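You operate a simulated robot arm through the tools that you are given. There is no shell and no other tool. Be economical: measure what you need, move in short steps, check, and stop when the job is done.

You run a simulated two-armed robot. Do the job below in one go: nothing can be reset, and whatever is moved stays where it is left.

JOB
Open the middle steel drawer, take the wheel chock from the top of the check bench and leave it in the inside of the middle steel drawer, then shut the drawer. Put the blue tin on the top of the check bench away in the top tray of the cart. Open the top cart drawer, put the teal parts box on the top of the check bench away in the inside of the top cart drawer, then shut the drawer. Fetch the weigh bucket that says "29" from the top of the check bench and set it on top of the tall cone. Put two of the tote tags from the top of the outfeed belt on the top of the infeed belt. Press the stop button of the line twenty-nine panel three times. Take the teal film frame on the top of the seasoning table and put it away on the top of the check bench. Take the silver tray on the cradle of the tipper and put it away on the top of the grey mat. Do these in any order. Set down upright: weigh bucket.

Only the result counts: the job must be done as asked and must still hold three seconds after the hand-in. Knocking over, shifting, dropping, spilling or breaking anything else fails it.

ROBOT AND FRAMES
Two 6-joint arms with fingered hands on one trunk, on a base that drives. Base frame: it is fixed to the floor where the robot stands at the start and does not move with it; the origin is under the middle of the robot, x ahead of it, y to its left, z up; the surface under the hand at the start is at about z = 0.86. Readings come in m, degrees, newtons and seconds.
The left shoulder is at the start at [0.021, 0.171, 1.458], the right one opposite. With the tool pointing down near the work surface each hand reaches from about 0.4 to 0.7 m from the robot's upright axis, wherever it stands, measured 20 degrees to its own side. Places, roughly: blue tin [1, 2.25, 1]; inside of the middle steel drawer [0.8, 0.1, 0.5]; inside of the top cart drawer [-0.8, -6.1, 0.8]; middle steel drawer [0.7, 0.1, 0.5]; silver tray [-6.5, -6.75, 1]; stop button of the line twenty-nine panel [-2.4, -5, 0.9]; tall cone (21x21x13 cm) [1.2, 0.1, 0.9]; teal film frame [-6.5, -7.75, 0.75]; teal parts box [1, 2.25, 1]; top cart drawer [-0.8, -6.1, 0.8]; top of the check bench [0.9, 1.2, 0.9]; top of the grey mat (32x20 cm) [0.3, 5.06, 0.9]; top of the infeed belt (87x24 cm) [-0.46, -2.52, 0.76]; top tray of the cart [-0.8, -6.2, 0.9]; tote tag [1, -2.5, 0.75]; weigh bucket [1, 0.5, 1]; wheel chock (12x7x7 cm) [1.2, 1.6, 0.9]. Payload 4.4 kg a hand.
The TCP of each hand is the grasp point between the finger pads, 0.033 m short of the fingertips. In the tool frame z runs along the fingers and y along their closing line. Largest opening 0.164 m; the body of the gripper starts 0.093 m behind the TCP. The gripper is a hand of 5 fingers: y runs from the thumb to the fingers, the wrist lies at [0, 0, -0.257] in the tool frame.
Orientation is that of the tool frame in the base frame, as a unit quaternion [x, y, z, w]. With the fingers straight down and closing along the base's y, the tool's x points along the base's -x, its y along +y and its z along -z.

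CONTROLS
- The arms move only by the tool apply_moves. It takes "left_deltas", "right_deltas" or both (then of equal length, played together; a hand with none holds still); each is a list of rows, each an object of numbers (a shift or turn left out is 0): "tx", "ty", "tz": the shift along the tool's x, y, z in units of 150 mm (1.0 is 150 mm); "wx", "wy", "wz": the turn, a rotation vector about the tool's x, y, z in units of 45 degrees (1.0 is 45 degrees). In form: [{"tx": .., "ty": .., "tz": .., "wx": .., "wy": .., "wz": ..}, ...]. A call has 1 to 10 rows; each row is the pose to reach, as a shift and turn from the pose commanded when the call began, along the tool's axes at that moment. A call with a number of a shift or a turn outside -1 to 1 is refused whole. Rows are played at 5 a second. More than 0.05 m and 8.6 degrees between two rows, and nothing of the call is played. Where a pose cannot be reached the arm comes as near as it can. A force on the tool above 40 N (or 10 N above the force at the start of the call, whichever is more), or a blocked arm, ends the call early, and 0.2 s more pass. In this call time passes only in rows, and 0.2 s behind the last. The reply holds the time, the measured pose of the TCP, the force on the tool along the base axes, the opening and the grip force, in the units named above and with some noise, with the torque about the TCP (base axes, N m) and any sound that the robot's microphone picked up, and new pictures: "views" is both (left out), scene, wrist or none (wrist: the cameras of the hands that moved).
- Cameras (640 x 400 px; columns grow to the right, rows downward): "scene" is now at [0.0796, 0.0169, 1.6005]; the picture's right is [0.25, -0.97, 0.00], its down [-0.82, -0.21, -0.54] and it looks along [0.52, 0.13, -0.84] (base axes); focal length 283 px, centre (320, 200). "left" rides on the left gripper at [-0.093, -0.001, -0.124] in its tool frame; the picture's right is [0.01, -1.00, 0.00], its down [0.80, 0.01, -0.60] and it looks along [0.60, 0.01, 0.80] (tool axes); focal length 275 px, centre (320, 200). "right" rides on the right gripper at [0.093, -0.001, -0.124] in its tool frame; the picture's right is [0.01, 1.00, 0.00], its down [-0.80, 0.01, -0.60] and it looks along [-0.60, 0.01, 0.80] (tool axes); focal length 275 px, centre (320, 200). There is no depth. A picture from a camera that has moved, and an enlarged one, comes with that camera's place and axes in the base frame and with its lens.
- lift_body(by): slides the trunk up (or, below 0, down) by that many m; the arms and the scene camera ride with it, the base frame stays. It gives what a move gives, with no picture.
- base_move(legs): drives the robot by 1 to 6 legs, each [ahead, left, turn to the left] in m, m and degrees, along the robot's own axes; the way and the turn of a leg run together, so that a leg with both is an arc; at most 1.5 m and 180 degrees a leg. The arms and the cameras ride along, it lands a little off, and it stops where it bumps. It gives what a move gives, and a new picture of the scene camera.
- set_fingers(fingers, thumb_bend, hand): sets how far each is bent, from 0 (flat) to 100 (curled in); at 30 the hand is open as for a grip, at 70 the pads meet at the TCP. One left out holds its place. A second passes; each finger stops where it meets its share of the squeeze, and holds until it gets a number again. It is the only way to open and close the hand. It gives what a move gives, with no picture; readings hold the bend of each and the force on the fingers (four entries, about 0 where the hand has none), thumb and palm.
- aim_head(pan, tilt): turns the head with the scene camera to pan (to the left, within 86 degrees either way) and tilt (down, from -29 to 69), counted from straight ahead of the robot. It gives what a move gives, and a new picture of the scene camera.
- close_up(camera, box): a new picture of the part [left, top, right, bottom] of that camera's present view, enlarged. It takes no simulated time.
- finish_job(): hands the job in; it is judged then, once.

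Go step by step. Nothing tells you exact positions but the pictures and the camera data: compare them with the known pose of the tool, close in by small moves and look again before you grip or let go. The budget is 535 turns and 360 pictures, counting those below and the enlarged ones. Unless the task says otherwise, let go and move clear before handing in, and close with one line.

The tools are called as a command line: name --argument value ..., lists and objects as JSON in quotes. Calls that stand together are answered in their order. apply_moves: Moves the arms, as the interface text tells. Its arguments: {"type":"object","properties":{"left_deltas":{"type":"array"},"right_deltas":{"type":"array"},"views":{"type":"string","enum":["both","scene","wrist","none"]}},"required":[]} The other tools are called the same way: lift_body (by) slides the trunk up or down; set_fingers (fingers, thumb_bend, hand) moves the fingers one by one; base_move (legs) drives the base; aim_head (pan, tilt) turns the head that bears the scene camera; close_up (camera, box) takes an enlarged picture of a part of a camera's view; finish_job () hands the job in.

At the start:

```text
clock: 0.0
left_ee_pos: [0.4777, 0.2981, 1.0004]
left_ee_rot: [0.0, 1.0, -0.001, 0.001]
left_contact_force: [0.8, 0.4, -0.5]
left_torque: [0.0, -0.02, 0.0]
left_opening: 0.1638
left_gripper_force: 0.0
left_shape: jaw
left_bend: [30.0, 30.0]
left_finger forces: [0.0, 0.1, 0.1, 0.0, 0.0, 0.0]
right_ee_pos: [0.6378, -0.1222, 0.9989]
right_ee_rot: [0.0, 1.0, 0.0, 0.0]
right_contact_force: [-0.3, 0.0, -0.4]
right_torque: [0.02, 0.01, 0.02]
right_opening: 0.1642
right_gripper_force: 0.1
right_shape: jaw
right_bend: [30.0, 30.0]
right_finger forces: [0.0, 0.0, 0.0, 0.0, 0.0, 0.1]
trunk travel left (down, up): [-0.71, 0.032]
robot x, y, heading: [-0.0043, -0.0004, -0.2]
head pan, tilt: [14.2, 57.5]
```

scene: 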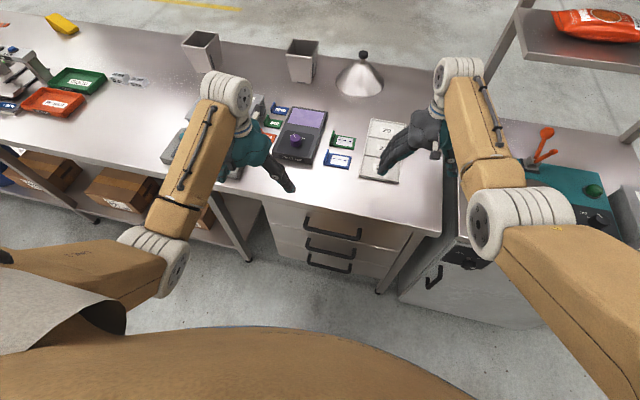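
right: 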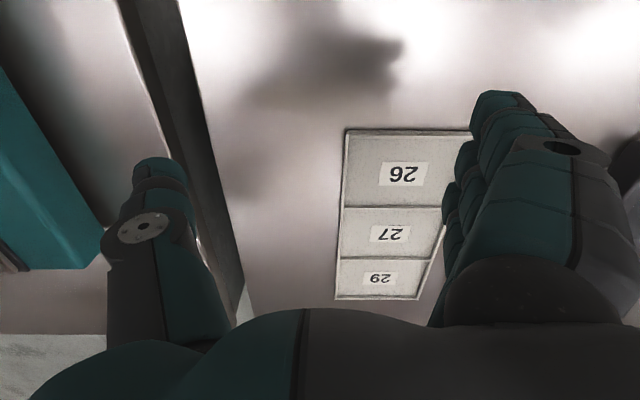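
left: 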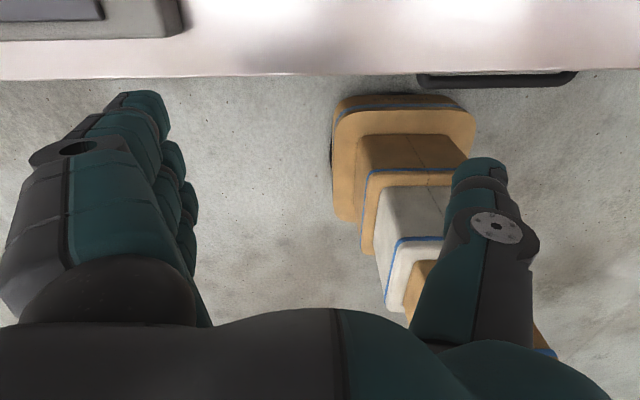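

I see a bench with drawers below, two buckets, a cone, and small items on the left. I'll look around first to find the objects.

aim_head --pan 60 --tilt 25

aim_head --pan 10 --tilt 35

aim_head --pan -70 --tilt 20

```text
clock: 1.1
left_ee_pos: [0.4785, 0.2997, 0.9991]
left_ee_rot: [0.0, 1.0, 0.0, 0.0]
left_contact_force: [-0.1, 0.1, 0.4]
left_torque: [-0.01, 0.01, -0.04]
left_opening: 0.1637
left_gripper_force: 0.2
left_shape: jaw
left_bend: [30.0, 30.0]
left_finger forces: [0.0, 0.0, 0.0, 0.0, 0.0, 0.0]
right_ee_pos: [0.6382, -0.1228, 0.9998]
right_ee_rot: [0.0, 1.0, 0.0, 0.0]
right_contact_force: [-0.3, -0.7, 0.2]
right_torque: [-0.03, 0.01, 0.01]
right_opening: 0.1638
right_gripper_force: 0.0
right_shape: jaw
right_bend: [30.0, 30.0]
right_finger forces: [0.0, 0.0, 0.0, 0.0, 0.0, 0.1]
trunk travel left (down, up): [-0.71, 0.032]
robot x, y, heading: [0.0007, -0.0009, 0.1]
head pan, tilt: [60.0, 25.0]
camera scene: at [0.0584, 0.0796, 1.6475], right [0.87, -0.5, 0.0], down [-0.21, -0.37, -0.91], along [0.45, 0.78, -0.42], focal length 283 px, centre (320, 200)
```

scene: 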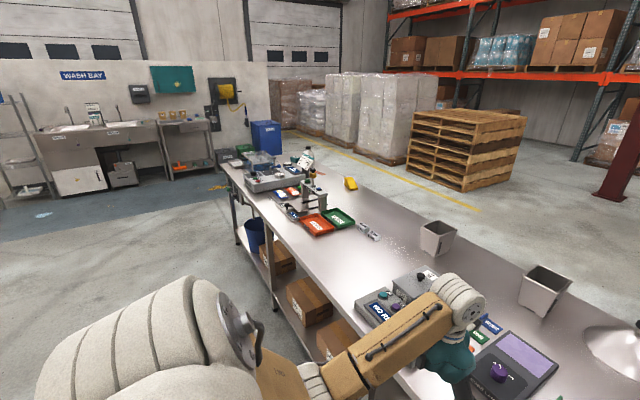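

```text
clock: 2.3
left_ee_pos: [0.477, 0.2985, 0.999]
left_ee_rot: [0.0, 1.0, 0.0, 0.0]
left_contact_force: [0.9, 1.2, 0.1]
left_torque: [-0.01, 0.01, 0.01]
left_opening: 0.1638
left_gripper_force: 0.0
left_shape: jaw
left_bend: [30.0, 30.0]
left_finger forces: [0.1, 0.1, 0.1, 0.0, 0.1, 0.1]
right_ee_pos: [0.6392, -0.1244, 0.9997]
right_ee_rot: [0.0, 1.0, 0.0, -0.001]
right_contact_force: [-0.4, 0.0, 0.4]
right_torque: [0.01, -0.01, -0.02]
right_opening: 0.1639
right_gripper_force: 0.1
right_shape: jaw
right_bend: [30.0, 30.0]
right_finger forces: [0.0, 0.0, 0.0, 0.0, 0.1, 0.0]
trunk travel left (down, up): [-0.71, 0.032]
robot x, y, heading: [-0.0003, -0.0049, 0.1]
head pan, tilt: [10.0, 35.0]
camera scene: at [0.099, 0.0152, 1.6318], right [0.17, -0.98, 0.0], down [-0.56, -0.1, -0.82], along [0.81, 0.14, -0.57], focal length 283 px, centre (320, 200)
```

scene: 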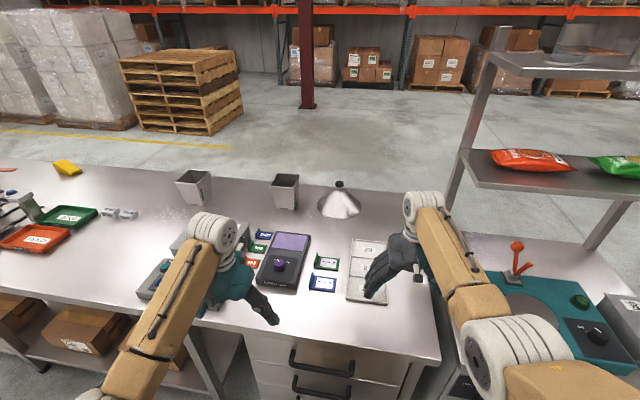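

```text
clock: 3.8
left_ee_pos: [0.4775, 0.2984, 0.9998]
left_ee_rot: [0.0, 1.0, 0.0, 0.0]
left_contact_force: [-0.2, 0.2, 0.3]
left_torque: [0.02, -0.01, 0.0]
left_opening: 0.1638
left_gripper_force: 0.1
left_shape: jaw
left_bend: [30.0, 30.0]
left_finger forces: [0.0, 0.0, 0.0, 0.1, 0.0, 0.1]
right_ee_pos: [0.6388, -0.1236, 1.0]
right_ee_rot: [0.001, 1.0, 0.0, 0.0]
right_contact_force: [0.3, -0.5, -0.5]
right_torque: [-0.01, -0.02, -0.01]
right_opening: 0.1639
right_gripper_force: 0.0
right_shape: jaw
right_bend: [30.0, 30.0]
right_finger forces: [0.1, 0.1, 0.0, 0.0, 0.0, 0.1]
trunk travel left (down, up): [-0.71, 0.032]
robot x, y, heading: [0.002, -0.0023, 0.0]
head pan, tilt: [-70.0, 20.0]
camera scene: at [0.0442, -0.0877, 1.6557], right [-0.94, -0.34, 0.0], down [-0.12, 0.32, -0.94], along [0.32, -0.88, -0.34], focal length 283 px, centre (320, 200)
```

scene: 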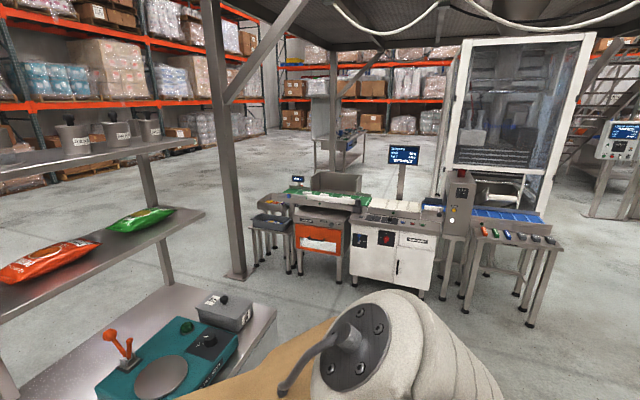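

Let me zoom in on the bench items.

aim_head --pan 15 --tilt 32

close_up --camera "scene" --box '[180, 140, 440, 300]'

close_up --camera "scene" --box '[0, 140, 240, 290]'

```text
clock: 5.4
left_ee_pos: [0.478, 0.2988, 0.9995]
left_ee_rot: [-0.001, 1.0, -0.001, 0.0]
left_contact_force: [-0.4, 0.3, -0.2]
left_torque: [0.02, 0.01, 0.01]
left_opening: 0.1636
left_gripper_force: 0.1
left_shape: jaw
left_bend: [30.0, 30.0]
left_finger forces: [0.0, 0.0, 0.0, 0.1, 0.0, 0.0]
right_ee_pos: [0.6384, -0.122, 1.0001]
right_ee_rot: [0.0, 1.0, 0.0, -0.001]
right_contact_force: [-0.5, 0.1, 0.1]
right_torque: [-0.02, -0.02, -0.02]
right_opening: 0.1641
right_gripper_force: 0.0
right_shape: jaw
right_bend: [30.0, 30.0]
right_finger forces: [0.1, 0.1, 0.0, 0.0, 0.0, 0.0]
trunk travel left (down, up): [-0.71, 0.032]
robot x, y, heading: [0.0012, -0.0001, -0.1]
head pan, tilt: [15.0, 32.0]
camera scene: at [0.0988, 0.0229, 1.6364], right [0.26, -0.97, 0.0], down [-0.51, -0.14, -0.85], along [0.82, 0.22, -0.53], focal length 283 px, centre (320, 200)
```

scene: 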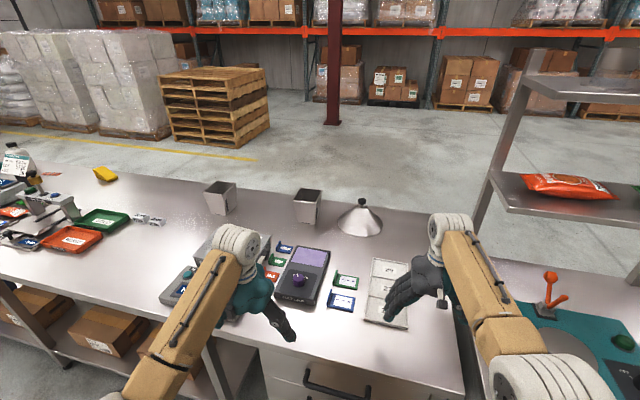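

```text
2.46 times, centred on (310, 220) of scene
camera zoom: at [0.0988, 0.0229, 1.6364], right [0.26, -0.97, 0.0], down [-0.51, -0.14, -0.85], along [0.82, 0.22, -0.53], focal length 696 px, centre (345, 151)
```

zoom: 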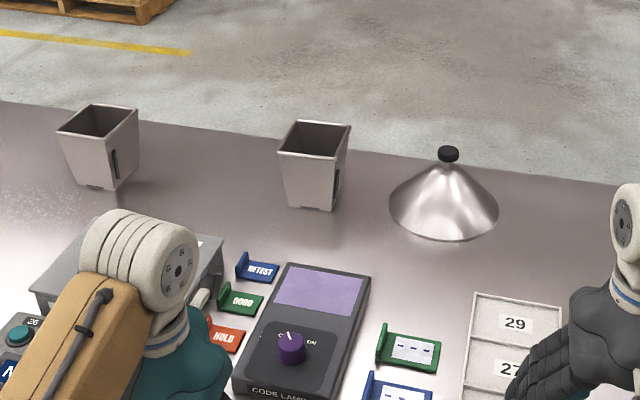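

```text
2.67 times, centred on (120, 215) of scene
camera zoom: at [0.0988, 0.0229, 1.6364], right [0.26, -0.97, 0.0], down [-0.51, -0.14, -0.85], along [0.82, 0.22, -0.53], focal length 754 px, centre (853, 160)
```

zoom: 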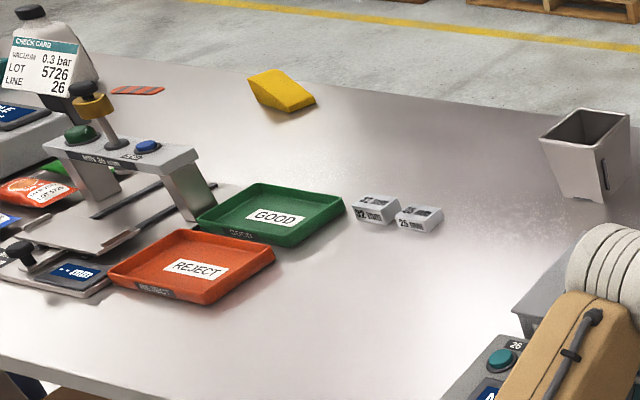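

I see the chock (about [1.19,1.59]), buckets and cone toward the bench's far edge, so reaching from behind may be best. I'll back off and drive left to survey the bench end.

base_move --legs '[[-0.4, 0, 0], [0, 1.5, 0], [0, 0.7, 0]]'

aim_head --pan 20 --tilt 22

close_up --camera "scene" --box '[230, 140, 550, 340]'

```text
clock: 18.4
left_ee_pos: [0.039, 2.5131, 0.9989]
left_ee_rot: [-0.009, 1.0, 0.0, 0.0]
left_contact_force: [0.6, 0.1, 0.3]
left_torque: [-0.04, 0.01, -0.01]
left_opening: 0.1639
left_gripper_force: 0.0
left_shape: jaw
left_bend: [30.0, 30.0]
left_finger forces: [0.0, 0.1, 0.0, 0.1, 0.0, 0.0]
right_ee_pos: [0.2067, 2.0922, 1.0002]
right_ee_rot: [-0.009, 1.0, 0.0, 0.0]
right_contact_force: [-0.6, 0.1, -0.2]
right_torque: [-0.02, -0.02, 0.02]
right_opening: 0.164
right_gripper_force: 0.2
right_shape: jaw
right_bend: [30.0, 30.0]
right_finger forces: [0.0, 0.0, 0.0, 0.0, 0.0, 0.1]
trunk travel left (down, up): [-0.71, 0.032]
robot x, y, heading: [-0.434, 2.2057, 1.1]
head pan, tilt: [15.0, 32.0]
camera scene: at [-0.3359, 2.2309, 1.6364], right [0.28, -0.96, 0.0], down [-0.51, -0.15, -0.85], along [0.82, 0.23, -0.53], focal length 283 px, centre (320, 200)
```

scene: 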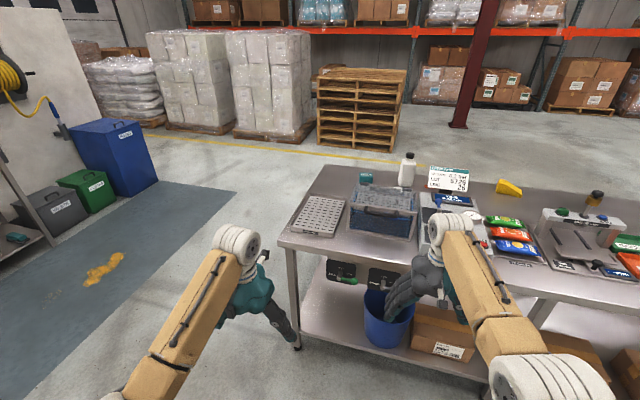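

```text
clock: 19.1
left_ee_pos: [0.0386, 2.5122, 0.9986]
left_ee_rot: [-0.009, 1.0, 0.0, 0.0]
left_contact_force: [-0.3, 0.4, -0.1]
left_torque: [0.02, 0.04, -0.04]
left_opening: 0.164
left_gripper_force: 0.2
left_shape: jaw
left_bend: [30.0, 30.0]
left_finger forces: [0.0, 0.1, 0.0, 0.0, 0.0, 0.1]
right_ee_pos: [0.2068, 2.0923, 1.0001]
right_ee_rot: [-0.008, 1.0, 0.0, 0.0]
right_contact_force: [0.7, -0.5, 0.1]
right_torque: [0.02, 0.02, 0.01]
right_opening: 0.1639
right_gripper_force: 0.0
right_shape: jaw
right_bend: [30.0, 30.0]
right_finger forces: [0.1, 0.1, 0.0, 0.0, 0.0, 0.1]
trunk travel left (down, up): [-0.71, 0.032]
robot x, y, heading: [-0.4291, 2.2104, 1.0]
head pan, tilt: [20.0, 22.0]
camera scene: at [-0.3353, 2.2385, 1.6523], right [0.36, -0.93, 0.0], down [-0.35, -0.13, -0.93], along [0.87, 0.33, -0.38], focal length 283 px, centre (320, 200)
```

scene: 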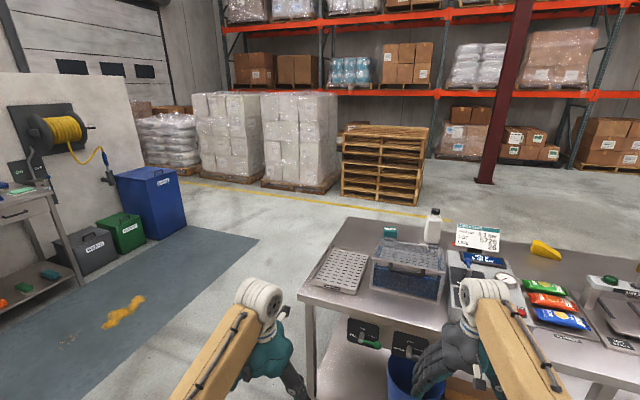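

```text
2.00 times, centred on (390, 240) of scene
camera zoom: at [-0.3353, 2.2385, 1.6523], right [0.36, -0.93, 0.0], down [-0.35, -0.13, -0.93], along [0.87, 0.33, -0.38], focal length 565 px, centre (180, 120)
```

zoom: 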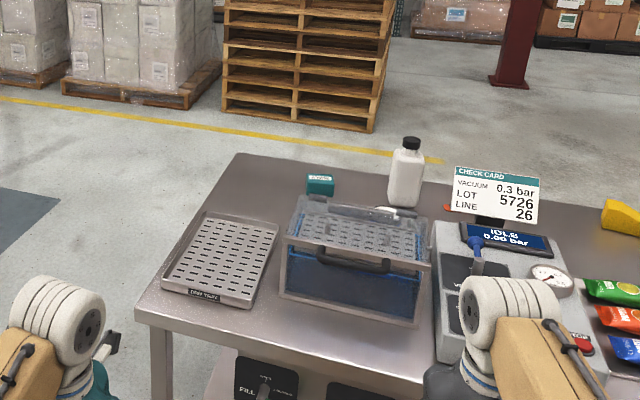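

The teal box sits at the bench's far-left corner; the tin is probably hidden behind the tank. I'll go round to the far side of the bench.

base_move --legs '[[0, 1.0, -1], [1.5, 0, 0], [0.95, 0, 0], [0, 0, 180], [0, 0.9, 0]]'

aim_head --pan 0 --tilt 35

aim_head --pan 50 --tilt 25

```text
clock: 47.6
left_ee_pos: [1.5503, 2.1349, 0.998]
left_ee_rot: [1.0, 0.027, -0.001, 0.001]
left_contact_force: [-0.2, -0.5, 0.3]
left_torque: [0.0, -0.02, 0.0]
left_opening: 0.1639
left_gripper_force: 0.0
left_shape: jaw
left_bend: [30.0, 30.0]
left_finger forces: [0.1, 0.1, 0.0, 0.0, 0.0, 0.0]
right_ee_pos: [1.3692, 2.5489, 0.9997]
right_ee_rot: [1.0, 0.026, 0.0, -0.001]
right_contact_force: [0.4, -0.3, 0.0]
right_torque: [0.04, -0.05, -0.03]
right_opening: 0.164
right_gripper_force: 0.0
right_shape: jaw
right_bend: [30.0, 30.0]
right_finger forces: [0.0, 0.0, 0.0, 0.0, 0.0, 0.1]
trunk travel left (down, up): [-0.71, 0.032]
robot x, y, heading: [2.0146, 2.4574, -176.9]
head pan, tilt: [20.0, 22.0]
camera scene: at [1.9181, 2.4206, 1.6524], right [-0.39, 0.92, 0.0], down [0.35, 0.15, -0.93], along [-0.85, -0.36, -0.38], focal length 283 px, centre (320, 200)
```

scene: 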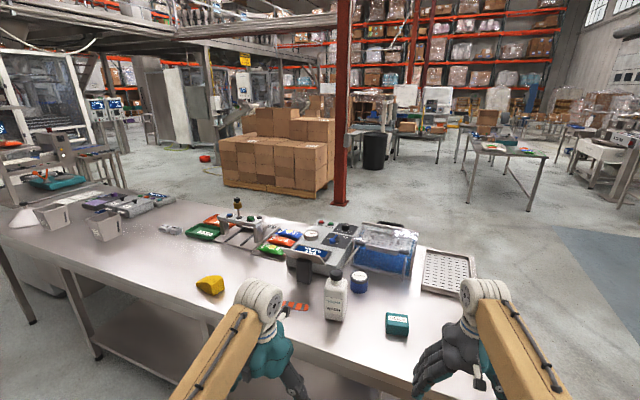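

```text
clock: 48.4
left_ee_pos: [1.5511, 2.1361, 0.9997]
left_ee_rot: [1.0, 0.026, 0.0, 0.0]
left_contact_force: [0.5, 0.3, 0.7]
left_torque: [0.02, 0.02, -0.04]
left_opening: 0.1638
left_gripper_force: 0.0
left_shape: jaw
left_bend: [30.0, 30.0]
left_finger forces: [0.1, 0.0, 0.0, 0.0, 0.1, 0.0]
right_ee_pos: [1.3696, 2.5494, 1.0005]
right_ee_rot: [1.0, 0.026, -0.001, 0.0]
right_contact_force: [0.9, 0.3, 0.4]
right_torque: [0.02, -0.01, 0.02]
right_opening: 0.164
right_gripper_force: 0.1
right_shape: jaw
right_bend: [30.0, 30.0]
right_finger forces: [0.0, 0.0, 0.0, 0.0, 0.0, 0.1]
trunk travel left (down, up): [-0.71, 0.032]
robot x, y, heading: [2.0142, 2.4603, -176.9]
head pan, tilt: [0.0, 35.0]
camera scene: at [1.9156, 2.4528, 1.6318], right [-0.05, 1.0, 0.0], down [0.57, 0.03, -0.82], along [-0.82, -0.04, -0.57], focal length 283 px, centre (320, 200)
```

scene: 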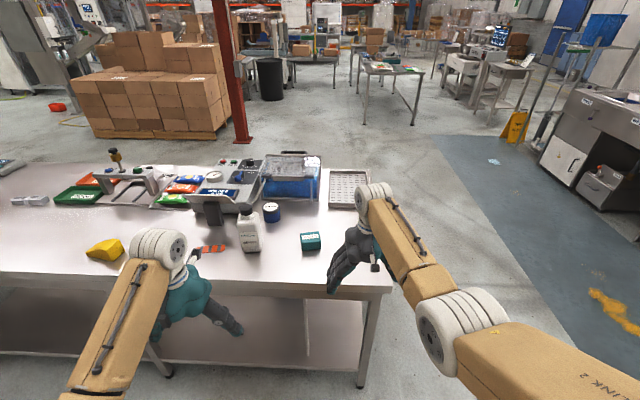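

```text
clock: 49.6
left_ee_pos: [1.5508, 2.1357, 0.9987]
left_ee_rot: [1.0, 0.026, 0.001, 0.0]
left_contact_force: [0.4, -0.5, 0.5]
left_torque: [-0.03, -0.01, -0.01]
left_opening: 0.1638
left_gripper_force: 0.0
left_shape: jaw
left_bend: [30.0, 30.0]
left_finger forces: [0.0, 0.1, 0.1, 0.0, 0.0, 0.0]
right_ee_pos: [1.3675, 2.5481, 0.9996]
right_ee_rot: [1.0, 0.025, 0.0, 0.0]
right_contact_force: [0.2, 0.0, -0.2]
right_torque: [0.02, 0.01, 0.02]
right_opening: 0.1639
right_gripper_force: 0.0
right_shape: jaw
right_bend: [30.0, 30.0]
right_finger forces: [0.0, 0.0, 0.0, 0.1, 0.0, 0.0]
trunk travel left (down, up): [-0.71, 0.032]
robot x, y, heading: [2.0119, 2.4607, -177.2]
head pan, tilt: [50.0, 25.0]
camera scene: at [1.948, 2.3839, 1.6475], right [-0.8, 0.6, 0.0], down [0.26, 0.34, -0.91], along [-0.55, -0.72, -0.42], focal length 283 px, centre (320, 200)
```

scene: 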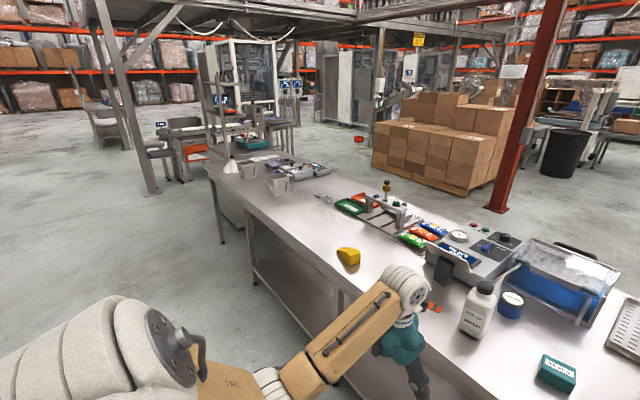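

All targets are easy to reach from this side. I'll drive along to the buckets and read their labels.

base_move --legs '[[0, 1.5, -2], [0, 0.3, -1]]'

aim_head --pan 0 --tilt 35

close_up --camera "scene" --box '[160, 100, 480, 300]'

```text
clock: 58.7
left_ee_pos: [1.6413, 0.3386, 0.9996]
left_ee_rot: [1.0, 0.02, 0.0, 0.0]
left_contact_force: [0.5, -1.1, -0.1]
left_torque: [0.01, -0.02, 0.01]
left_opening: 0.1637
left_gripper_force: 0.1
left_shape: jaw
left_bend: [30.0, 30.0]
left_finger forces: [0.1, 0.1, 0.0, 0.0, 0.1, 0.0]
right_ee_pos: [1.4635, 0.7537, 1.0]
right_ee_rot: [1.0, 0.019, 0.0, 0.0]
right_contact_force: [0.1, -0.7, 0.2]
right_torque: [0.04, 0.0, -0.02]
right_opening: 0.1639
right_gripper_force: 0.0
right_shape: jaw
right_bend: [30.0, 30.0]
right_finger forces: [0.0, 0.0, 0.1, 0.0, 0.0, 0.1]
trunk travel left (down, up): [-0.71, 0.032]
robot x, y, heading: [2.1104, 0.6558, -178.0]
head pan, tilt: [50.0, 25.0]
camera scene: at [2.0417, 0.582, 1.6475], right [-0.79, 0.61, 0.0], down [0.26, 0.33, -0.91], along [-0.56, -0.72, -0.42], focal length 283 px, centre (320, 200)
```

scene: 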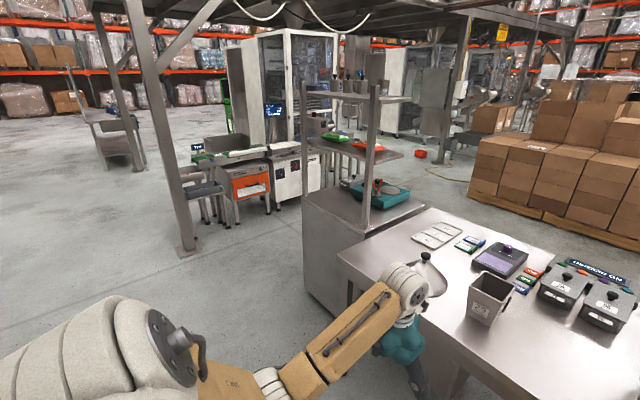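

```text
clock: 59.9
left_ee_pos: [1.6417, 0.3393, 0.9996]
left_ee_rot: [1.0, 0.02, 0.0, 0.0]
left_contact_force: [0.5, 0.7, -0.4]
left_torque: [-0.02, 0.01, -0.01]
left_opening: 0.1641
left_gripper_force: 0.1
left_shape: jaw
left_bend: [30.0, 30.0]
left_finger forces: [0.0, 0.0, 0.0, 0.0, 0.0, 0.1]
right_ee_pos: [1.4629, 0.7547, 0.9994]
right_ee_rot: [1.0, 0.019, 0.001, 0.001]
right_contact_force: [0.7, 0.0, 1.0]
right_torque: [0.01, -0.02, 0.01]
right_opening: 0.1639
right_gripper_force: 0.1
right_shape: jaw
right_bend: [30.0, 30.0]
right_finger forces: [0.1, 0.0, 0.0, 0.0, 0.1, 0.1]
trunk travel left (down, up): [-0.71, 0.032]
robot x, y, heading: [2.1103, 0.6582, -177.8]
head pan, tilt: [0.0, 35.0]
camera scene: at [2.0101, 0.6526, 1.6318], right [-0.04, 1.0, 0.0], down [0.57, 0.02, -0.82], along [-0.82, -0.03, -0.57], focal length 283 px, centre (320, 200)
```

scene: 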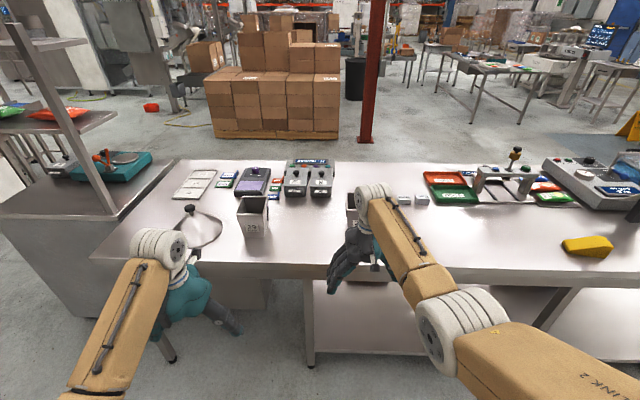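

```text
2.00 times, centred on (320, 200) of scene
camera zoom: at [2.0101, 0.6526, 1.6318], right [-0.04, 1.0, 0.0], down [0.57, 0.02, -0.82], along [-0.82, -0.03, -0.57], focal length 565 px, centre (320, 200)
```

zoom: 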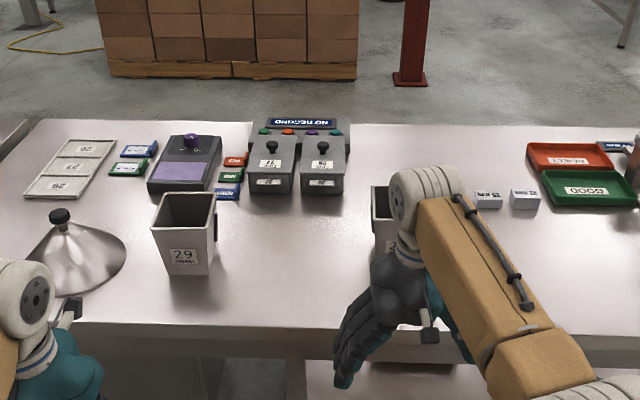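

close_up --camera "scene" --box '[230, 185, 290, 245]'

close_up --camera "right" --box '[0, 0, 640, 400]'

close_up --camera "scene" --box '[180, 195, 220, 250]'

```text
6.67 times, centred on (260, 215) of scene
camera zoom: at [2.0101, 0.6526, 1.6318], right [-0.04, 1.0, 0.0], down [0.57, 0.02, -0.82], along [-0.82, -0.03, -0.57], focal length 1884 px, centre (720, 100)
```

zoom: 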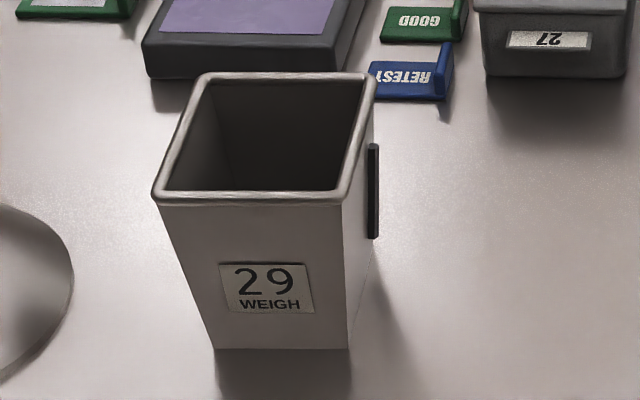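

```text
1.00 times, centred on (320, 200) of right (not enlarged: the box is as wide or as high as the picture)
camera zoom: at [1.5568, 0.7623, 1.123], right [0.05, -1.0, 0.0], down [-0.8, -0.04, 0.6], along [-0.6, -0.03, -0.8], focal length 275 px, centre (320, 200)
```

zoom: 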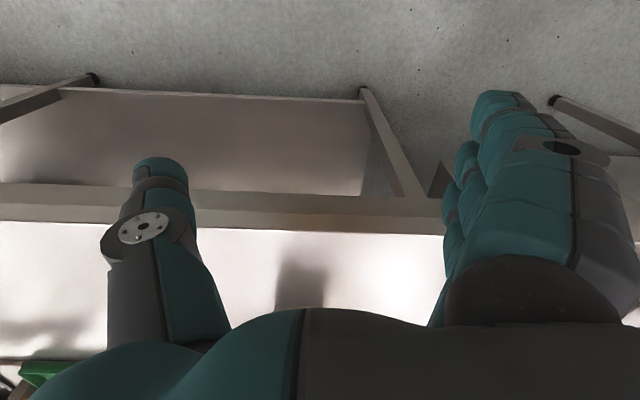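

```text
7.27 times, centred on (200, 222) of scene
camera zoom: at [2.0101, 0.6526, 1.6318], right [-0.04, 1.0, 0.0], down [0.57, 0.02, -0.82], along [-0.82, -0.03, -0.57], focal length 2055 px, centre (1193, 36)
```

zoom: 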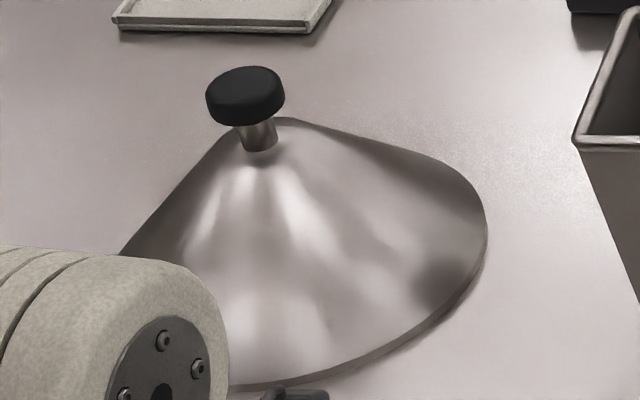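

The bucket next to the cone reads "29": centre about [1.135,0.36], 8 cm base, 10.7 cm rim, 12 cm tall. I'll raise both hands, then roll the left hand 90° so it closes along base x, away from the bucket's side strip.

apply_moves --left_deltas '[{"tz": -0.17, "wz": 0.17}, {"tz": -0.33, "wz": 0.33}, {"tz": -0.5, "wz": 0.5}, {"tz": -0.67, "wz": 0.67}, {"tz": -0.83, "wz": 0.83}, {"tz": -1, "wz": 1}]' --right_deltas '[{"tz": -0.17}, {"tz": -0.33}, {"tz": -0.5}, {"tz": -0.67}, {"tz": -0.83}, {"tz": -1}]' --views "none"

apply_moves --left_deltas '[{"wz": 0.17}, {"wz": 0.33}, {"wz": 0.5}, {"wz": 0.67}, {"wz": 0.83}, {"wz": 1}]' --views "none"

base_move --legs '[[0.36, 0.21, -2]]'

```text
clock: 61.3
left_ee_pos: [1.6494, 0.254, 1.0853]
left_ee_rot: [0.933, -0.359, -0.03, -0.007]
left_contact_force: [1.5, -0.6, 0.1]
left_torque: [0.04, 0.08, 0.02]
left_opening: 0.164
left_gripper_force: 0.0
left_shape: jaw
left_bend: [30.0, 30.0]
left_finger forces: [0.1, 0.1, 0.0, 0.1, 0.0, 0.0]
left hand out of reach, approached as far as the arm can: row 1, 2, 3, 4, 5, 6
right_ee_pos: [1.4616, 0.7548, 1.1494]
right_ee_rot: [1.0, 0.019, -0.001, -0.001]
right_contact_force: [2.0, -0.7, -0.1]
right_torque: [0.01, 0.07, 0.04]
right_opening: 0.164
right_gripper_force: 0.1
right_shape: jaw
right_bend: [30.0, 30.0]
right_finger forces: [0.0, 0.1, 0.0, 0.0, 0.0, 0.1]
right hand out of reach, approached as far as the arm can: row 6
trunk travel left (down, up): [-0.71, 0.032]
robot x, y, heading: [2.105, 0.6612, -177.8]
head pan, tilt: [0.0, 35.0]
```

```text
clock: 62.7
left_ee_pos: [1.6458, 0.2577, 1.0844]
left_ee_rot: [0.724, -0.689, -0.029, 0.004]
left_contact_force: [-1.1, -0.5, 0.2]
left_torque: [-0.04, 0.0, -0.01]
left_opening: 0.1639
left_gripper_force: 0.1
left_shape: jaw
left_bend: [30.0, 30.0]
left_finger forces: [0.0, 0.0, 0.0, 0.1, 0.0, 0.1]
right_ee_pos: [1.4598, 0.7559, 1.1482]
right_ee_rot: [1.0, 0.018, -0.001, 0.0]
right_contact_force: [0.3, 0.0, -0.6]
right_torque: [0.0, -0.01, -0.02]
right_opening: 0.1639
right_gripper_force: 0.1
right_shape: jaw
right_bend: [30.0, 30.0]
right_finger forces: [0.1, 0.0, 0.0, 0.1, 0.1, 0.1]
trunk travel left (down, up): [-0.71, 0.032]
robot x, y, heading: [2.106, 0.6556, -177.8]
head pan, tilt: [0.0, 35.0]
```

```text
clock: 65.2
left_ee_pos: [1.2765, 0.0569, 1.0831]
left_ee_rot: [0.714, -0.7, -0.029, 0.003]
left_contact_force: [-0.6, -0.5, 0.2]
left_torque: [0.0, -0.05, -0.02]
left_opening: 0.1638
left_gripper_force: 0.1
left_shape: jaw
left_bend: [30.0, 30.0]
left_finger forces: [0.0, 0.1, 0.1, 0.0, 0.1, 0.0]
right_ee_pos: [1.1078, 0.5618, 1.1462]
right_ee_rot: [1.0, 0.002, 0.001, 0.0]
right_contact_force: [-0.9, 0.5, -0.6]
right_torque: [-0.02, -0.04, -0.02]
right_opening: 0.1638
right_gripper_force: 0.0
right_shape: jaw
right_bend: [30.0, 30.0]
right_finger forces: [0.0, 0.1, 0.0, 0.0, 0.1, 0.0]
trunk travel left (down, up): [-0.71, 0.032]
robot x, y, heading: [1.7558, 0.4417, -179.3]
head pan, tilt: [0.0, 35.0]
camera scene: at [1.6539, 0.4395, 1.6317], right [0.0, 1.0, 0.0], down [0.57, 0.0, -0.82], along [-0.82, 0.0, -0.57], focal length 283 px, centre (320, 200)
```

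scene: 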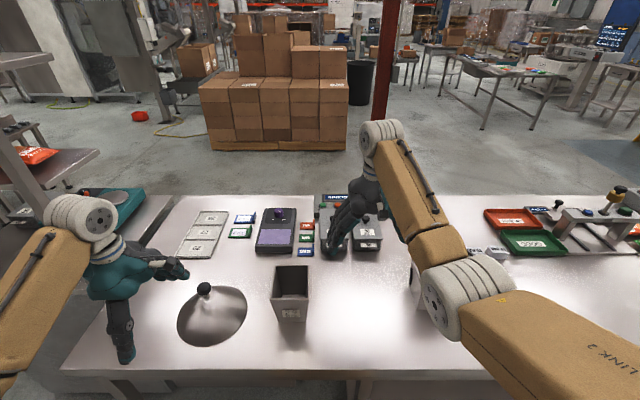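

close_up --camera "scene" --box '[165, 250, 325, 350]'

```text
4.00 times, centred on (245, 300) of scene
camera zoom: at [1.6539, 0.4395, 1.6317], right [0.0, 1.0, 0.0], down [0.57, 0.0, -0.82], along [-0.82, 0.0, -0.57], focal length 1130 px, centre (620, -200)
```

zoom: 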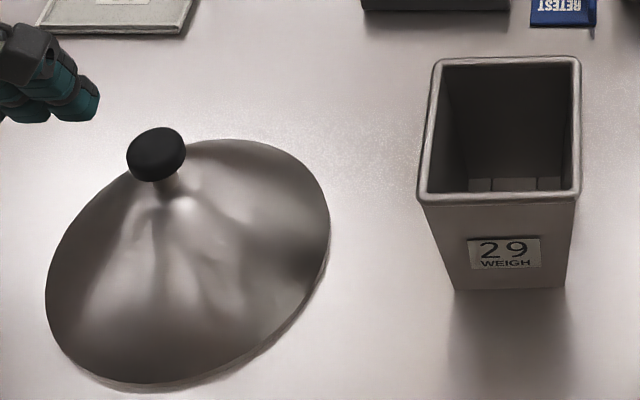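

Bucket centre measures [1.130,0.359] (z 0.86–0.984), and the cone knob top is at [1.152,0.120,0.99]. I'll bring the left hand above the bucket and shift the right hand aside.

apply_moves --left_deltas '[{"tx": -0.22, "ty": 0.1}, {"tx": -0.45, "ty": 0.2}, {"tx": -0.7, "ty": 0.3}, {"tx": -0.85, "ty": 0.45}, {"tx": -1, "ty": 0.6}]' --right_deltas '[{"ty": -0.15}, {"ty": -0.3}, {"ty": -0.45}, {"ty": -0.6}, {"ty": -0.7}]' --views "none"

apply_moves --left_deltas '[{"tx": -0.25, "ty": 0.1}, {"tx": -0.5, "ty": 0.2}, {"tx": -0.75, "ty": 0.3}, {"tx": -1, "ty": 0.38}]' --views "both"

```text
clock: 66.4
left_ee_pos: [1.1703, 0.2005, 1.0777]
left_ee_rot: [0.714, -0.699, -0.03, 0.005]
left_contact_force: [-0.5, 0.3, -0.3]
left_torque: [-0.03, 0.01, -0.02]
left_opening: 0.1637
left_gripper_force: 0.1
left_shape: jaw
left_bend: [30.0, 30.0]
left_finger forces: [0.0, 0.0, 0.1, 0.0, 0.1, 0.0]
left hand out of reach, approached as far as the arm can: row 1, 2, 3, 4, 5
right_ee_pos: [1.1011, 0.6674, 1.1445]
right_ee_rot: [1.0, 0.002, 0.0, 0.0]
right_contact_force: [0.4, -0.4, -0.1]
right_torque: [-0.06, 0.01, 0.03]
right_opening: 0.1638
right_gripper_force: 0.1
right_shape: jaw
right_bend: [30.0, 30.0]
right_finger forces: [0.0, 0.0, 0.0, 0.0, 0.0, 0.0]
right hand out of reach, approached as far as the arm can: row 1, 2, 3, 4, 5
trunk travel left (down, up): [-0.71, 0.032]
robot x, y, heading: [1.7527, 0.4433, -179.5]
head pan, tilt: [0.0, 35.0]
```

```text
clock: 67.4
left_ee_pos: [1.1102, 0.3516, 1.0841]
left_ee_rot: [0.715, -0.699, -0.028, 0.005]
left_contact_force: [0.6, -0.3, -0.7]
left_torque: [-0.05, 0.0, 0.02]
left_opening: 0.1635
left_gripper_force: 0.1
left_shape: jaw
left_bend: [30.0, 30.0]
left_finger forces: [0.0, 0.0, 0.1, 0.0, 0.0, 0.1]
right_ee_pos: [1.1009, 0.6682, 1.1458]
right_ee_rot: [1.0, 0.002, 0.0, 0.0]
right_contact_force: [0.0, 0.6, -0.6]
right_torque: [-0.04, -0.01, 0.04]
right_opening: 0.1639
right_gripper_force: 0.0
right_shape: jaw
right_bend: [30.0, 30.0]
right_finger forces: [0.0, 0.0, 0.0, 0.0, 0.1, 0.0]
trunk travel left (down, up): [-0.71, 0.032]
robot x, y, heading: [1.7507, 0.4376, -179.8]
head pan, tilt: [0.0, 35.0]
camera scene: at [1.654, 0.4424, 1.6317], right [0.0, 1.0, 0.0], down [0.57, 0.0, -0.82], along [-0.82, 0.0, -0.57], focal length 283 px, centre (320, 200)
camera left: at [1.1151, 0.4411, 1.2123], right [1.0, 0.01, -0.05], down [0.03, -0.82, 0.57], along [-0.03, -0.57, -0.82], focal length 275 px, centre (320, 200)
```

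scene: 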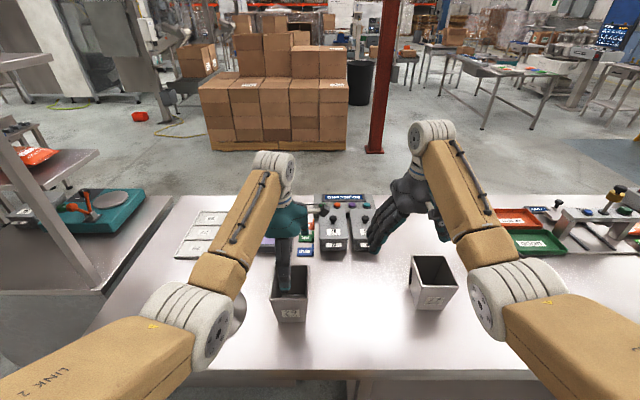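
left: 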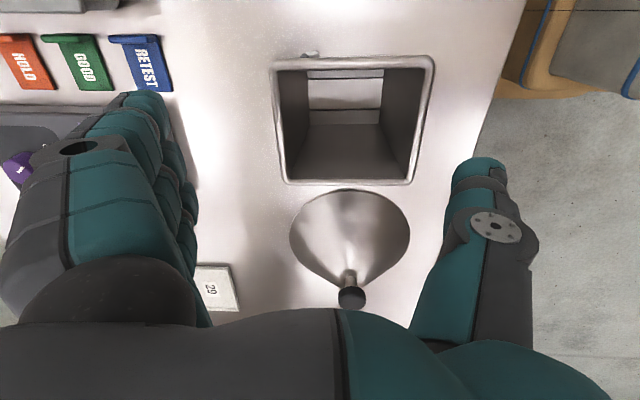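

close_up --camera "left" --box '[260, 40, 450, 200]'

```text
2.50 times, centred on (355, 120) of left
camera zoom: at [1.1151, 0.4411, 1.2123], right [1.0, 0.01, -0.05], down [0.03, -0.82, 0.57], along [-0.03, -0.57, -0.82], focal length 688 px, centre (232, 400)
```

zoom: 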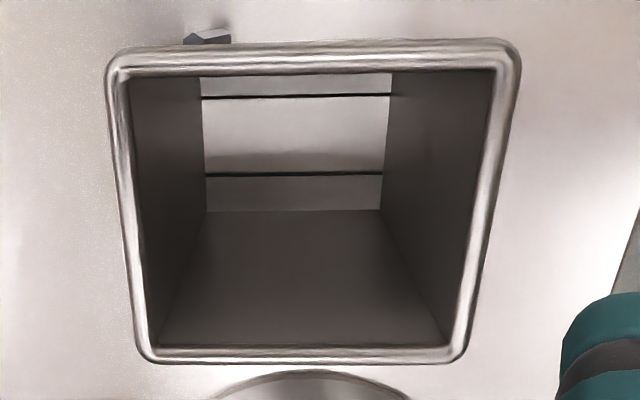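

The bucket centre is confirmed at [1.131,0.357] with its longer rim side along x. I'll level the hand and centre it above.

apply_moves --left_deltas '[{"tx": -0.035, "ty": -0.14, "wx": 0.06, "wy": 0.04}]' --views "none"

```text
clock: 67.8
left_ee_pos: [1.1325, 0.3579, 1.0852]
left_ee_rot: [0.714, -0.701, -0.001, -0.003]
left_contact_force: [0.2, 1.1, -0.1]
left_torque: [-0.03, -0.01, 0.0]
left_opening: 0.1639
left_gripper_force: 0.1
left_shape: jaw
left_bend: [30.0, 30.0]
left_finger forces: [0.0, 0.0, 0.1, 0.1, 0.0, 0.0]
right_ee_pos: [1.1024, 0.6675, 1.1439]
right_ee_rot: [1.0, 0.002, 0.001, 0.001]
right_contact_force: [-0.4, 0.6, -1.0]
right_torque: [-0.08, 0.02, 0.0]
right_opening: 0.164
right_gripper_force: 0.1
right_shape: jaw
right_bend: [30.0, 30.0]
right_finger forces: [0.1, 0.0, 0.0, 0.1, 0.0, 0.0]
trunk travel left (down, up): [-0.71, 0.032]
robot x, y, heading: [1.7506, 0.4406, -179.5]
head pan, tilt: [0.0, 35.0]
```

apply_moves --left_deltas '[{"tz": 0.25}, {"tz": 0.5}, {"tz": 0.75}, {"tz": 0.97}]' --views "both"

```text
clock: 68.9
left_ee_pos: [1.1278, 0.3575, 0.9496]
left_ee_rot: [0.712, -0.702, -0.004, 0.001]
left_contact_force: [8.9, -1.2, 23.2]
left_torque: [0.06, -0.72, -0.02]
left_opening: 0.1637
left_gripper_force: 0.1
left_shape: jaw
left_bend: [29.0, 30.0]
left_finger forces: [3.4, 2.0, 1.2, 0.7, 24.6, 0.0]
right_ee_pos: [1.1025, 0.6664, 1.1467]
right_ee_rot: [1.0, 0.003, 0.0, 0.0]
right_contact_force: [-0.5, -0.3, -1.4]
right_torque: [0.0, -0.01, -0.03]
right_opening: 0.164
right_gripper_force: 0.0
right_shape: jaw
right_bend: [30.0, 30.0]
right_finger forces: [0.0, 0.0, 0.0, 0.0, 0.0, 0.0]
trunk travel left (down, up): [-0.71, 0.032]
robot x, y, heading: [1.7538, 0.441, -179.7]
head pan, tilt: [0.0, 35.0]
stopped in row 4 (left hand): the force on the tool passed its limit at 45 N (the readings are from after the stop); the commanded pose is now the measured one
camera scene: at [1.6573, 0.44, 1.6321], right [-0.01, 1.0, 0.0], down [0.57, 0.0, -0.82], along [-0.82, 0.0, -0.57], focal length 283 px, centre (320, 200)
camera left: at [1.1268, 0.4507, 1.0755], right [1.0, 0.0, -0.01], down [0.01, -0.8, 0.6], along [0.0, -0.6, -0.8], focal length 275 px, centre (320, 200)
```

scene: 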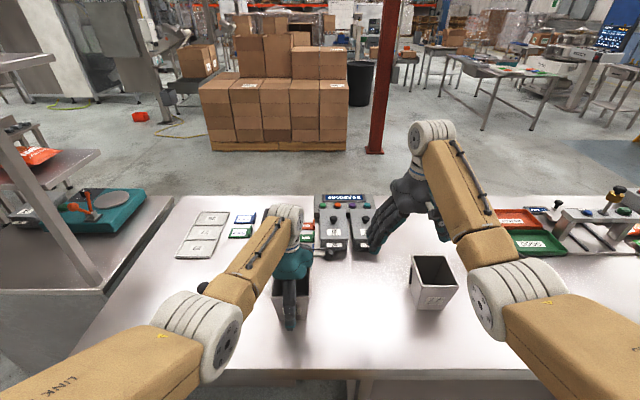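
left: 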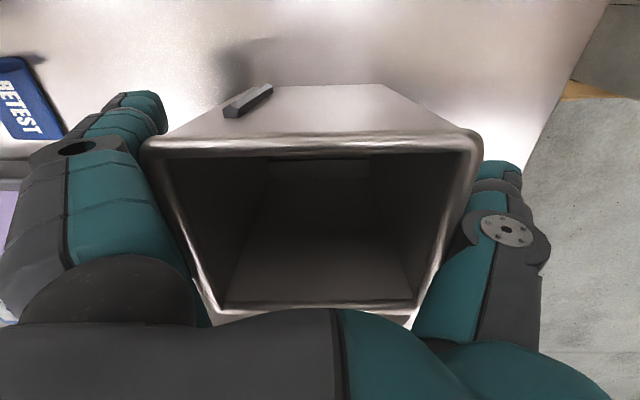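

The thumb base touched the rim, so I'll back up slightly and close from there.

apply_moves --left_deltas '[{"tz": -0.09}]' --views "none"

set_fingers --hand "left" --fingers 70 --thumb_bend 70

```text
clock: 69.3
left_ee_pos: [1.1266, 0.357, 0.96]
left_ee_rot: [0.713, -0.701, -0.003, 0.0]
left_contact_force: [-0.5, 0.2, 0.0]
left_torque: [-0.04, 0.02, 0.05]
left_opening: 0.164
left_gripper_force: 0.0
left_shape: jaw
left_bend: [30.0, 30.0]
left_finger forces: [0.1, 0.0, 0.0, 0.1, 0.3, 0.1]
right_ee_pos: [1.1017, 0.6664, 1.1457]
right_ee_rot: [1.0, 0.003, 0.0, 0.0]
right_contact_force: [-0.2, 0.7, 0.2]
right_torque: [-0.02, 0.0, 0.02]
right_opening: 0.1638
right_gripper_force: 0.1
right_shape: jaw
right_bend: [30.0, 30.0]
right_finger forces: [0.0, 0.0, 0.0, 0.1, 0.0, 0.0]
trunk travel left (down, up): [-0.71, 0.032]
robot x, y, heading: [1.7495, 0.4426, -179.8]
head pan, tilt: [0.0, 35.0]
```

```text
clock: 70.3
left_ee_pos: [1.1272, 0.3569, 0.9609]
left_ee_rot: [0.713, -0.701, -0.003, -0.001]
left_contact_force: [-0.6, 0.3, -5.1]
left_torque: [0.03, 0.07, 0.02]
left_opening: 0.1286
left_gripper_force: 54.7
left_shape: fingers
left_bend: [64.0, 65.0]
left_finger forces: [17.5, 14.5, 12.5, 11.2, 54.4, 0.1]
right_ee_pos: [1.1023, 0.6655, 1.146]
right_ee_rot: [1.0, 0.003, 0.001, 0.0]
right_contact_force: [-1.0, 0.1, 0.2]
right_torque: [0.02, 0.01, -0.02]
right_opening: 0.1638
right_gripper_force: 0.0
right_shape: jaw
right_bend: [30.0, 30.0]
right_finger forces: [0.0, 0.0, 0.0, 0.1, 0.0, 0.0]
trunk travel left (down, up): [-0.71, 0.032]
robot x, y, heading: [1.7528, 0.442, -179.7]
head pan, tilt: [0.0, 35.0]
```

lift_body --by 0.03

apply_moves --left_deltas '[{"tz": -0.2}, {"tz": -0.4}, {"tz": -0.6}, {"tz": -0.8}, {"tz": -0.95}]' --views "both"

```text
clock: 71.1
left_ee_pos: [1.126, 0.3561, 0.9899]
left_ee_rot: [0.713, -0.701, -0.003, -0.001]
left_contact_force: [0.3, 0.2, -5.9]
left_torque: [-0.01, 0.06, 0.01]
left_opening: 0.1282
left_gripper_force: 55.3
left_shape: fingers
left_bend: [64.0, 65.0]
left_finger forces: [17.5, 14.6, 12.4, 11.2, 54.1, 0.1]
right_ee_pos: [1.1004, 0.666, 1.1742]
right_ee_rot: [1.0, 0.002, 0.001, 0.0]
right_contact_force: [0.1, 0.6, -0.2]
right_torque: [0.01, -0.04, 0.01]
right_opening: 0.1643
right_gripper_force: 0.1
right_shape: jaw
right_bend: [30.0, 30.0]
right_finger forces: [0.0, 0.0, 0.0, 0.1, 0.0, 0.1]
trunk travel left (down, up): [-0.74, 0.002]
robot x, y, heading: [1.7511, 0.4381, -179.8]
head pan, tilt: [0.0, 35.0]
```

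```text
clock: 72.3
left_ee_pos: [1.1247, 0.3574, 1.1318]
left_ee_rot: [0.714, -0.7, -0.004, 0.0]
left_contact_force: [-0.4, 1.2, -5.3]
left_torque: [0.0, 0.06, 0.01]
left_opening: 0.1288
left_gripper_force: 55.3
left_shape: fingers
left_bend: [64.0, 65.0]
left_finger forces: [17.5, 14.6, 12.5, 11.3, 54.3, 0.1]
right_ee_pos: [1.1012, 0.6659, 1.1746]
right_ee_rot: [1.0, 0.003, 0.001, 0.0]
right_contact_force: [-0.2, -0.4, -0.7]
right_torque: [-0.02, 0.0, 0.02]
right_opening: 0.164
right_gripper_force: 0.1
right_shape: jaw
right_bend: [30.0, 30.0]
right_finger forces: [0.1, 0.0, 0.1, 0.0, 0.1, 0.0]
trunk travel left (down, up): [-0.74, 0.002]
robot x, y, heading: [1.7503, 0.4424, -179.8]
head pan, tilt: [0.0, 35.0]
camera scene: at [1.6542, 0.4401, 1.6618], right [0.0, 1.0, 0.0], down [0.57, 0.0, -0.82], along [-0.82, 0.0, -0.57], focal length 283 px, centre (320, 200)
camera left: at [1.1245, 0.4503, 1.2565], right [1.0, 0.0, 0.0], down [0.01, -0.8, 0.6], along [0.0, -0.6, -0.8], focal length 275 px, centre (320, 200)
```

scene: 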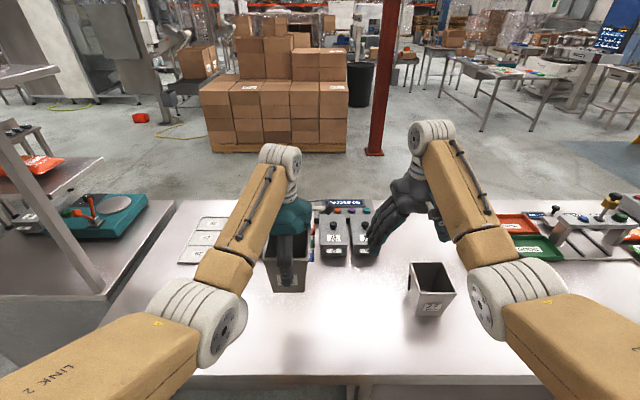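
left: 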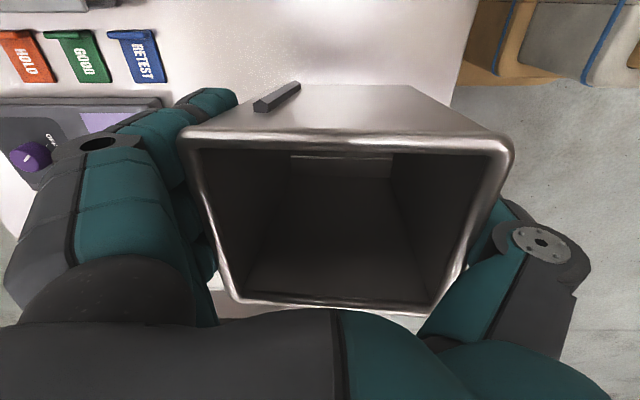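

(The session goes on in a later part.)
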